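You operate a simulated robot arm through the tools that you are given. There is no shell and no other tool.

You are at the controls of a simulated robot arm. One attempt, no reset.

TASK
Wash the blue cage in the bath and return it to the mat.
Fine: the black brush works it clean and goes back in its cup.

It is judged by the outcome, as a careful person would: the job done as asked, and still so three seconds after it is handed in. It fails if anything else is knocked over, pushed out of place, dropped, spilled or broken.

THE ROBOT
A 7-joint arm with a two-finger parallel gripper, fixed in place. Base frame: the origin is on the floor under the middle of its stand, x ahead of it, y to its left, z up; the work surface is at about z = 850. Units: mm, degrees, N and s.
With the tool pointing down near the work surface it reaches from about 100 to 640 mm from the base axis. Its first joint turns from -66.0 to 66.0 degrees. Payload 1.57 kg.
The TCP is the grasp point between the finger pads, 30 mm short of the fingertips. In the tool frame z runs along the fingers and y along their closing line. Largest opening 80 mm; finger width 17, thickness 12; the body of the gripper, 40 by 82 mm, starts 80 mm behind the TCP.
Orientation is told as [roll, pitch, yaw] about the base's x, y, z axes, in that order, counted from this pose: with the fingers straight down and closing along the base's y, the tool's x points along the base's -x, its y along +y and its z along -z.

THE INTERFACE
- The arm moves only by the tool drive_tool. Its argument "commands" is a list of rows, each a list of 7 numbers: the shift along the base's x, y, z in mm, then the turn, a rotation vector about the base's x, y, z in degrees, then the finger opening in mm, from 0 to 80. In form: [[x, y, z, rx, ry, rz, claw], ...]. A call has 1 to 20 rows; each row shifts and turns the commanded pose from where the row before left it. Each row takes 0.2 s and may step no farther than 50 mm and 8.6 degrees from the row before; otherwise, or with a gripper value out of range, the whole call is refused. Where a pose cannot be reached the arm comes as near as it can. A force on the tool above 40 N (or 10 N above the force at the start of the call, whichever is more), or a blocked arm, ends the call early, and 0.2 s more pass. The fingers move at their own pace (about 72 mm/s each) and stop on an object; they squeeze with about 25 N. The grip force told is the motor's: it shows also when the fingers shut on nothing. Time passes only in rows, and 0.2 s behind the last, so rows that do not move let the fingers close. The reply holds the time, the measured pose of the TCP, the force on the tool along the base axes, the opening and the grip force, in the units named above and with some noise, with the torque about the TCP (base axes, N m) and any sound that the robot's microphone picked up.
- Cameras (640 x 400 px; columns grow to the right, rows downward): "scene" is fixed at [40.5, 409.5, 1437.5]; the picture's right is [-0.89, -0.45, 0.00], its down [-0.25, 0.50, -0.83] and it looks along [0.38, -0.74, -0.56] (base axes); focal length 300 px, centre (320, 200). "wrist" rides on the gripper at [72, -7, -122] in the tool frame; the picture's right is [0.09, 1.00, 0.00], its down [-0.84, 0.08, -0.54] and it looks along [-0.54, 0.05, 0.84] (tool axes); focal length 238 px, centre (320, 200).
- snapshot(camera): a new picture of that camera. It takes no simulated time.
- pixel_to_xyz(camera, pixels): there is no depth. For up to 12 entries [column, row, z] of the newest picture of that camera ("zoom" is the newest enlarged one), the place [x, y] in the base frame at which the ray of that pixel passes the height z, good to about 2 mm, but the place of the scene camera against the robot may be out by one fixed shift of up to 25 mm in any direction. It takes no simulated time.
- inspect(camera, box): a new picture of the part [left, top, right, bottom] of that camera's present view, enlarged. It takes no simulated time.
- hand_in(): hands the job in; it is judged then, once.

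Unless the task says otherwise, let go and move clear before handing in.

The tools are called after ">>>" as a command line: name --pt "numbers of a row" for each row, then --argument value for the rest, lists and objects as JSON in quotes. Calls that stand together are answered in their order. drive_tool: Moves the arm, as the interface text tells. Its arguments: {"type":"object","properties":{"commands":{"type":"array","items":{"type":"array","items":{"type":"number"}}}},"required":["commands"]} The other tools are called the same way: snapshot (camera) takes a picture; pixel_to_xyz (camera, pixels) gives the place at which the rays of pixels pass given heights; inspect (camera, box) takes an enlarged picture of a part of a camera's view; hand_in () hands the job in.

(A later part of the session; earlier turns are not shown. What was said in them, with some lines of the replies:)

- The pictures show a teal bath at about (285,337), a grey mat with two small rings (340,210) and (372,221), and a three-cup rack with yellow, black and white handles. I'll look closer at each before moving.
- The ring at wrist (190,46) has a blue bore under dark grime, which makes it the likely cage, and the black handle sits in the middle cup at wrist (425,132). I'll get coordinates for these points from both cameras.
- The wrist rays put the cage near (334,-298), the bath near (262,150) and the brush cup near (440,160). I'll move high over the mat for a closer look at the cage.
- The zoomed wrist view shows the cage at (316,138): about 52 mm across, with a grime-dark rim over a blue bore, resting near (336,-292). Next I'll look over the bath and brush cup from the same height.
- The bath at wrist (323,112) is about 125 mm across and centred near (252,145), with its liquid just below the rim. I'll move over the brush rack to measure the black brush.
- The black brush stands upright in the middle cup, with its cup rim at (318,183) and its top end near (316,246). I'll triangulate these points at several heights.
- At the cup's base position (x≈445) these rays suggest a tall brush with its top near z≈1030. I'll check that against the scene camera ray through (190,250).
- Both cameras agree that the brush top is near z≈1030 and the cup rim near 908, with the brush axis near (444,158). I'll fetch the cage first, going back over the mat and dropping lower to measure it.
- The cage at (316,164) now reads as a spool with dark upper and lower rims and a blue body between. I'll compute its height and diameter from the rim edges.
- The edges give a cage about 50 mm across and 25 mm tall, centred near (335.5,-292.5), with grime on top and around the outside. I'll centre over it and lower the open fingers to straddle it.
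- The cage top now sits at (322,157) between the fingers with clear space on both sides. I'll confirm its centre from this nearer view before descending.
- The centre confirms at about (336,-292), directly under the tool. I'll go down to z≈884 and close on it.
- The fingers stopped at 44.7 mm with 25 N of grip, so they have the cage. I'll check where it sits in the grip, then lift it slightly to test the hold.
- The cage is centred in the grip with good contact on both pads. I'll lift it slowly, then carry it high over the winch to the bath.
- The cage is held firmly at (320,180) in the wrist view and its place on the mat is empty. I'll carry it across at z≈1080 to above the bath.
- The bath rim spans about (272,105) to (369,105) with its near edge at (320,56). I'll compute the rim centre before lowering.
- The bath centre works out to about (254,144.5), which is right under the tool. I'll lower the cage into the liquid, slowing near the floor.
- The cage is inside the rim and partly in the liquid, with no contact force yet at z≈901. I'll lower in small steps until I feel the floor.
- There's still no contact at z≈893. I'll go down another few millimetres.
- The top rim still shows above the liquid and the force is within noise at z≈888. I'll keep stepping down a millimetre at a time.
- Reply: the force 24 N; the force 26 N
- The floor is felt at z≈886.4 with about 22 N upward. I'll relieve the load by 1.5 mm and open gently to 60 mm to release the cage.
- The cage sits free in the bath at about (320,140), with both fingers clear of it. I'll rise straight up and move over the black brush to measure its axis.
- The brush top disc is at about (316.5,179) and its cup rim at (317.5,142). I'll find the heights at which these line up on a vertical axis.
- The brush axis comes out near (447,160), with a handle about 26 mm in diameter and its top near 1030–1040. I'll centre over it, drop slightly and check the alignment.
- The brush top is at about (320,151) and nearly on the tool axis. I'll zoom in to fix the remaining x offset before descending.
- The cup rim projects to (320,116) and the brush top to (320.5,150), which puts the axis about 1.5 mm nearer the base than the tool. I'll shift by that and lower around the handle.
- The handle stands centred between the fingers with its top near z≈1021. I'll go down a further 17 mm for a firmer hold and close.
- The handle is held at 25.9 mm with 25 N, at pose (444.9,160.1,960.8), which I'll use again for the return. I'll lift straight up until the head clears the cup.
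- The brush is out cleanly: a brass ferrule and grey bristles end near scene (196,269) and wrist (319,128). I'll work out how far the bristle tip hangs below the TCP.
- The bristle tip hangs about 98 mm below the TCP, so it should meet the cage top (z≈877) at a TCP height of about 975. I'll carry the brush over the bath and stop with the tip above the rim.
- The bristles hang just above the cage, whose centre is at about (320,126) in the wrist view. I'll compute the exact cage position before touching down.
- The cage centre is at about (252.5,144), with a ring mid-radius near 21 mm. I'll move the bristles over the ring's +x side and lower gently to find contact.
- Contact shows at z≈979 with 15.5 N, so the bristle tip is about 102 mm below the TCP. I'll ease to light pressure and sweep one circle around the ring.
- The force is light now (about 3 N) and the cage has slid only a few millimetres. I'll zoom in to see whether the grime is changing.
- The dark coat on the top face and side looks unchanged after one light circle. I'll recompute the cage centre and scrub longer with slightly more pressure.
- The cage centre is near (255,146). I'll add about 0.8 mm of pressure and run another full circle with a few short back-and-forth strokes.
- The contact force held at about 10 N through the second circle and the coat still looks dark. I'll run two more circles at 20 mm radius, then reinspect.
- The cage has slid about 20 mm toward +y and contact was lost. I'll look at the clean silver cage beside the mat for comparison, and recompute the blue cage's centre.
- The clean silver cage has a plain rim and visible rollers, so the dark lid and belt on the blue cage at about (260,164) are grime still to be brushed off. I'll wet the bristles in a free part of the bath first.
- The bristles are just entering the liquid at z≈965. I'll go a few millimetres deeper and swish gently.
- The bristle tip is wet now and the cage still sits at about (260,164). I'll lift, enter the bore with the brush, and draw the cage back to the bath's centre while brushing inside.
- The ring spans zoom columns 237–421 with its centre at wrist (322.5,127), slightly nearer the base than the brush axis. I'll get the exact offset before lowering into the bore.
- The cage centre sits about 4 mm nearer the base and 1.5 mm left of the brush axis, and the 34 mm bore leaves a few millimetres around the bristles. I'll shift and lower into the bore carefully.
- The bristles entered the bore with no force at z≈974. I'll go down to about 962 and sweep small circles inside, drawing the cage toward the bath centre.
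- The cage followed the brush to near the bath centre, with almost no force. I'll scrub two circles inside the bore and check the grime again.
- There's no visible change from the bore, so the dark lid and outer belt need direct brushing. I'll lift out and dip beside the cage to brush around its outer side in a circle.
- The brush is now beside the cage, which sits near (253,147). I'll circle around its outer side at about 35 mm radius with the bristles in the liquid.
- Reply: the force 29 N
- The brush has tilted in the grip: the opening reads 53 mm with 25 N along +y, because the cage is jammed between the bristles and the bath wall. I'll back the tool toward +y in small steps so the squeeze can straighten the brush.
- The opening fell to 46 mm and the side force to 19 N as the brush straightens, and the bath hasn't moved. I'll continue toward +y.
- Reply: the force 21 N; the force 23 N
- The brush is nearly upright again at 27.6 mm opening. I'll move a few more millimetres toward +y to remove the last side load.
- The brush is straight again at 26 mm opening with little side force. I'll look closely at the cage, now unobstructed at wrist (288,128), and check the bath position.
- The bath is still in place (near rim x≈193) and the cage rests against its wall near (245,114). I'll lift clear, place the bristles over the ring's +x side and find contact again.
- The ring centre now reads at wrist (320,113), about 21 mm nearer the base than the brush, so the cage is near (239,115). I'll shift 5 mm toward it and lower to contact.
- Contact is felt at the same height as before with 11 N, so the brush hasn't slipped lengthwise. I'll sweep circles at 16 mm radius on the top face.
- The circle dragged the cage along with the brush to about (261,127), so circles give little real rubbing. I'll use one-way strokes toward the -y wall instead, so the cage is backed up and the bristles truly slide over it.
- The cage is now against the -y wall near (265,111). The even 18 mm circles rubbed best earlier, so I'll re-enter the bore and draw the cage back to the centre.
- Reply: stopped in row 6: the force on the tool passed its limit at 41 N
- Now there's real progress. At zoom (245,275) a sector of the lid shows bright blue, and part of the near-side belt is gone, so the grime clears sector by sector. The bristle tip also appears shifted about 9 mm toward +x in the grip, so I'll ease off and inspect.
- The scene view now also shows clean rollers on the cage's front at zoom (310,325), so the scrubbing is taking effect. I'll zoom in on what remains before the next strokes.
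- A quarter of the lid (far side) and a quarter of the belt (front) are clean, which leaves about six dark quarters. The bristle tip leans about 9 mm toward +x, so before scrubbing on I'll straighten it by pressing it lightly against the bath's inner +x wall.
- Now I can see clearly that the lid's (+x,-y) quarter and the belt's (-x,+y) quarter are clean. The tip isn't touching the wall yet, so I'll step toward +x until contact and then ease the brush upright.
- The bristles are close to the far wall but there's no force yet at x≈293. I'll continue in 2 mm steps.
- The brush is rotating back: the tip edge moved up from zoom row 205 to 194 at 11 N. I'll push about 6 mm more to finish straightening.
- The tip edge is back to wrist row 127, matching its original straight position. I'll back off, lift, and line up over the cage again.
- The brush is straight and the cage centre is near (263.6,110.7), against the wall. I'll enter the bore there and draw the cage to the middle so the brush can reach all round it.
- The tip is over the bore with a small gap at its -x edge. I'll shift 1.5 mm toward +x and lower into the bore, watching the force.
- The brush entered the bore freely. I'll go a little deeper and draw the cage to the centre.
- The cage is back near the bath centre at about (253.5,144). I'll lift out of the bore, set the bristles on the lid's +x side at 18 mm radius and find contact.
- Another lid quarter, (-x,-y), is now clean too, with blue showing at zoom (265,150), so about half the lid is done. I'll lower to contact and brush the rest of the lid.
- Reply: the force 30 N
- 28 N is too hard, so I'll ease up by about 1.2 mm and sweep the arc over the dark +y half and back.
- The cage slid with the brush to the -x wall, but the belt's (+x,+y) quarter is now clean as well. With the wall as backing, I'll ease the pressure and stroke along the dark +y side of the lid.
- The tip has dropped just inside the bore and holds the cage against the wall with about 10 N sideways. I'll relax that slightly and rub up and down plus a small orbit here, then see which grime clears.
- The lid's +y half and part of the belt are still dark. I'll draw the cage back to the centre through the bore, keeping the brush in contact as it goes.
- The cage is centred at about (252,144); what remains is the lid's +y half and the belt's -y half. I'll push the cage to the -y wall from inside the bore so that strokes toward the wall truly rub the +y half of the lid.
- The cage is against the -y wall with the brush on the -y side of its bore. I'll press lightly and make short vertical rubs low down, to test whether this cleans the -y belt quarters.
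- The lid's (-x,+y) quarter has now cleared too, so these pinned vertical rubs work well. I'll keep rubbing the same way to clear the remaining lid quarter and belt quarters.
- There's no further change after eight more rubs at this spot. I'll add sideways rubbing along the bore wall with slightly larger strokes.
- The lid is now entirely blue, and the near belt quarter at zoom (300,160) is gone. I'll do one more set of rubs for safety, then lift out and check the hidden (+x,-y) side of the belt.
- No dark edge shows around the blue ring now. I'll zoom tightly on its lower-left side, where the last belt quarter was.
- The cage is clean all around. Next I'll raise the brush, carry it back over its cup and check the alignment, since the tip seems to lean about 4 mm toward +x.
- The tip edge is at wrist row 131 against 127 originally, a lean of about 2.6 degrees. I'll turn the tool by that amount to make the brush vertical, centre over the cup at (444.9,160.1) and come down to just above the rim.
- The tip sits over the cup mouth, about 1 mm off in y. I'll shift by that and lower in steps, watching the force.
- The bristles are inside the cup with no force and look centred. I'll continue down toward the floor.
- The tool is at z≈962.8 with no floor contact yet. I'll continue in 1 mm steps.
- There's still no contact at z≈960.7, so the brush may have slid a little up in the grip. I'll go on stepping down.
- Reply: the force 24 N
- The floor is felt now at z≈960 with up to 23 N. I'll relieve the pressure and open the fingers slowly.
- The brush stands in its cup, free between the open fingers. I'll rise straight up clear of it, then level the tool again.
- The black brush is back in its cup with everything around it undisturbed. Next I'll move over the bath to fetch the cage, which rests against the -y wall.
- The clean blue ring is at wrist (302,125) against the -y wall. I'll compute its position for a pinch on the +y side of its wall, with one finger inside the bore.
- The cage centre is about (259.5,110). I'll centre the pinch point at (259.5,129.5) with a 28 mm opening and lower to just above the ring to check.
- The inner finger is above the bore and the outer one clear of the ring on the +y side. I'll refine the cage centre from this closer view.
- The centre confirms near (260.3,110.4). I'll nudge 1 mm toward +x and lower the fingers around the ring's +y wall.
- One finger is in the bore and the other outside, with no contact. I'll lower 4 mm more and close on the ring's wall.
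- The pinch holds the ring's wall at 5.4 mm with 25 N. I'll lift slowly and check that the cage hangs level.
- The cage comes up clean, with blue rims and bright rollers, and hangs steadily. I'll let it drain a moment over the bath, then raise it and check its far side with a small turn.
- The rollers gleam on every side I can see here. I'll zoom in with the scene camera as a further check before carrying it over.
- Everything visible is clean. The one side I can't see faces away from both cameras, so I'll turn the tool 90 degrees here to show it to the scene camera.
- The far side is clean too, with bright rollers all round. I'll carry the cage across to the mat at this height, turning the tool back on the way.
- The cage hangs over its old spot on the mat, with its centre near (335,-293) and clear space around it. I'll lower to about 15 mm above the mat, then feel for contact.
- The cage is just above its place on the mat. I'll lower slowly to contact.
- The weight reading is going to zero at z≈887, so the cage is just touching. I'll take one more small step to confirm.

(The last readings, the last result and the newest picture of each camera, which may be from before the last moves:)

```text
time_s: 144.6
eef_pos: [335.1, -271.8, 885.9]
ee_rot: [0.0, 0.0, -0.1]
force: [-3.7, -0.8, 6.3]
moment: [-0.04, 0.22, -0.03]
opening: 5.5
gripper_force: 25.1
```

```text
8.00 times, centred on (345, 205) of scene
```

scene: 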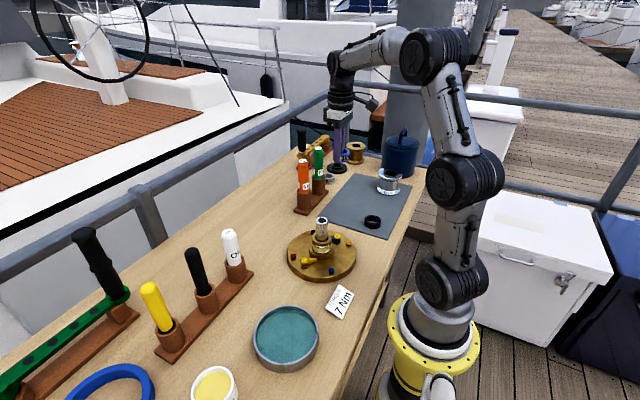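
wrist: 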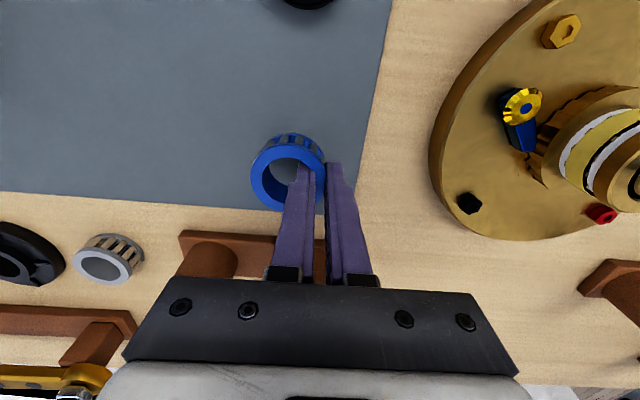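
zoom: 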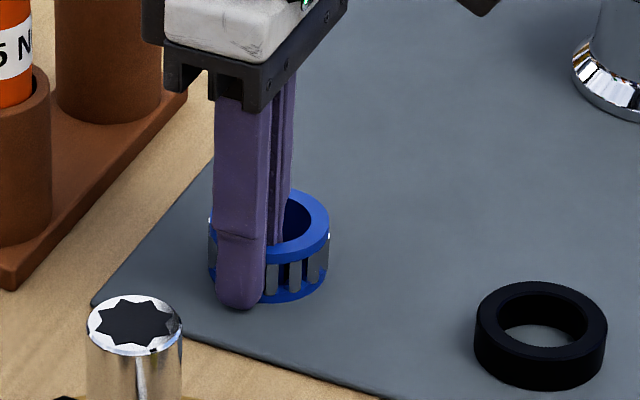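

Contact is confirmed at about 6 N, with the cage flat on the mat. I'll relieve it slightly and open to 26 mm, so the inner finger stays clear of the bore wall.

>>> drive_tool --pt "0 0 0.5 0 0 0 0" --pt "0 0 0 0 0 0 8" --pt "0 0 0 0 0 0 14" --pt "0 0 0 0 0 0 20" --pt "0 0 0 0 0 0 26" --pt "0 0 0 0 0 0 26"

>>> inspect --camera "wrist" --box '[230, 90, 370, 220]'

>>> inspect --camera "scene" --box '[315, 180, 375, 230]'

```text
time_s: 146.0
eef_pos: [335.5, -271.2, 885.5]
ee_rot: [0.1, 0.1, 0.0]
force: [-1.1, -0.3, 0.6]
moment: [0.0, 0.05, 0.01]
opening: 26.2
gripper_force: 0.0
```

```text
3.08 times, centred on (300, 155) of wrist
```

zoom: 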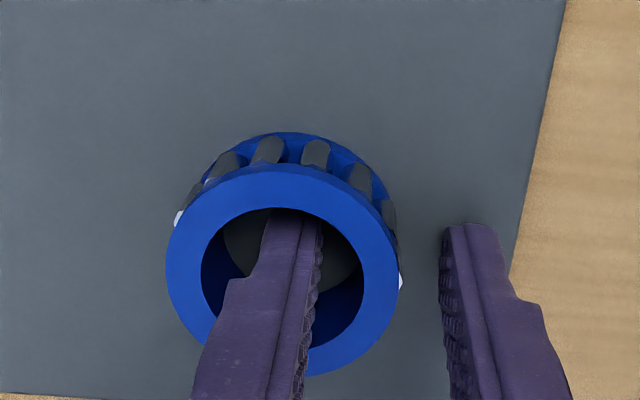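

```text
8.00 times, centred on (345, 205) of scene
```

zoom: 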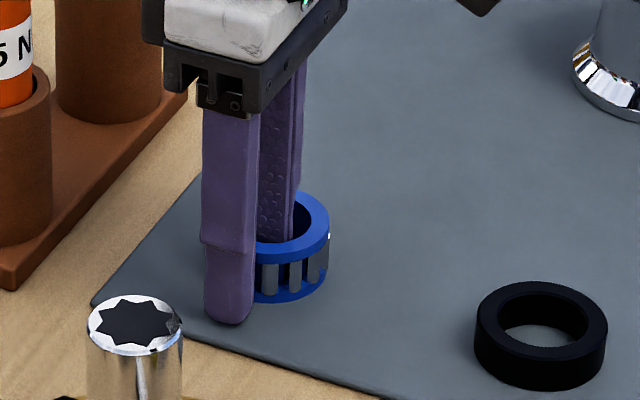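

The cage is free, with the inner finger central in the bore and touching nothing. I'll rise straight up and clear away.

>>> drive_tool --pt "0 0 5 0 0 0 26" --pt "0 0 12 0 0 0 26" --pt "0 0 20 0 0 0 26" --pt "0 0 35 0 0 0 26" --pt "0 0 45 0 0 0 26" --pt "0 0 45 0 0 0 26" --pt "0 0 40 0 0 0 26" --pt "0 0 0 0 0 0 26"

>>> snapshot --camera "wrist"

>>> snapshot --camera "scene"

>>> inspect --camera "scene" --box '[290, 150, 400, 250]'

```text
time_s: 147.8
eef_pos: [335.1, -272.0, 1089.3]
ee_rot: [0.1, 0.0, 0.0]
force: [0.1, 0.0, -0.4]
moment: [-0.02, -0.01, -0.01]
opening: 26.2
gripper_force: 0.0
```

```text
taken
```

wrist: 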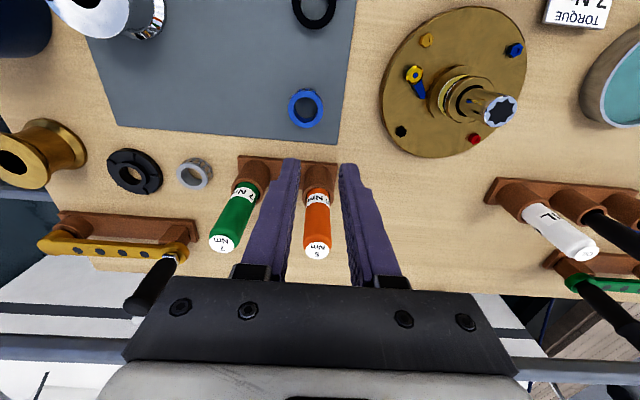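

```text
taken
```

scene: 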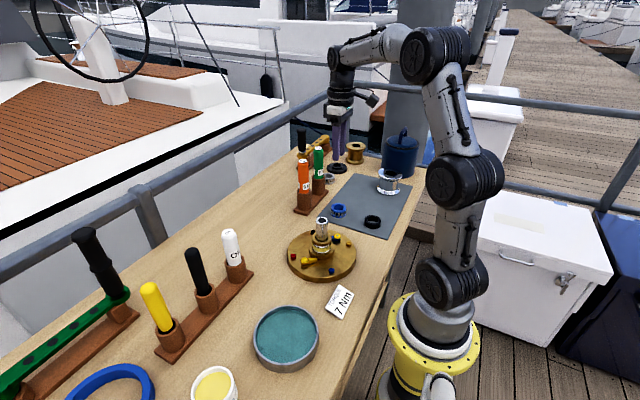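

```text
4.00 times, centred on (345, 200) of scene
```

zoom: 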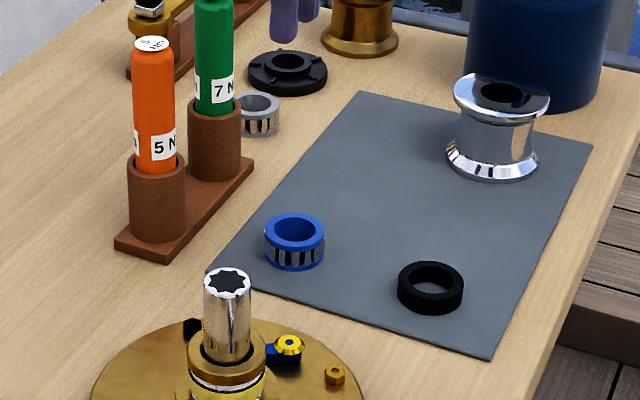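

The blue cage stands clean on the mat where it came from, at scene (339,210). The brush is in its cup and the bath and other items are where they started. I'll retreat to about the starting pose and take a last look.

>>> drive_tool --pt "5 10 25 0 0 0 26" --pt "8 34 25 0 0 0 40" --pt "8 34 25 0 0 0 60" --pt "8 34 25 0 0 0 80" --pt "8 34 25 0 0 0 80" --pt "8 34 25 0 0 0 80" --pt "3 30 5 0 0 0 80" --pt "0 0 0 0 0 0 80" --pt "0 0 0 0 0 0 80"

>>> snapshot --camera "wrist"

>>> snapshot --camera "scene"

```text
time_s: 149.8
eef_pos: [382.6, -62.5, 1243.1]
ee_rot: [-0.1, 0.0, 0.0]
force: [0.3, -0.7, -0.6]
moment: [0.03, 0.01, -0.03]
opening: 80.2
gripper_force: 0.1
```

```text
taken
```

wrist: 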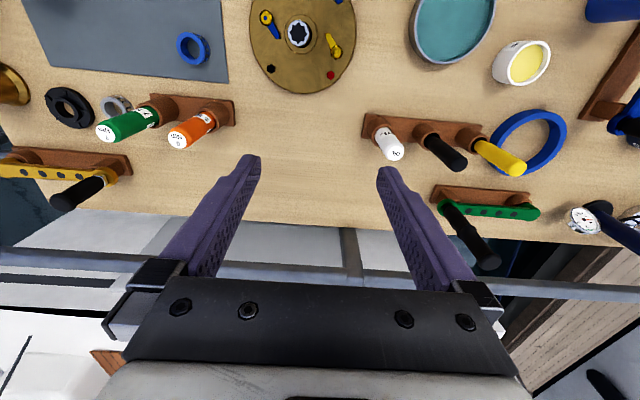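

```text
taken
```

scene: 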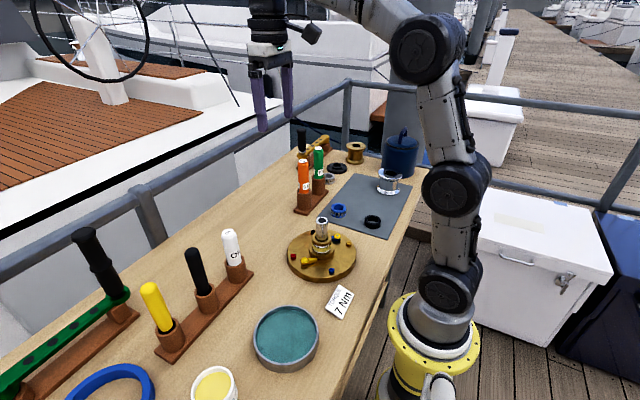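

The final pictures match the start: the bath is at scene (285,337), the brush stands in its cup at (200,280), and the other items are unmoved. The clean blue cage sits on the mat at (339,210) and the arm is clear, so I'm handing in.

>>> hand_in

```text
The job is handed in.
```

The blue cage is washed clean and back on the mat at its original spot. The black brush is back in its cup, and I've handed the job in.

- **Cleaning:** I checked the cage from several angles, including its far side. No grime shows, and the blue rims and bright rollers are visible.
- **Brush:** It tilted in the gripper partway through, when the cage jammed against the bath wall at about 25 N. I straightened it and it went back into its cup normally.
- **Force:** One press of the brush on the cage went past the 40 N limit and stopped that move. I saw no damage to the cage or the brush.
- **Everything else:** In the final pictures the bath and the other items are where they started.
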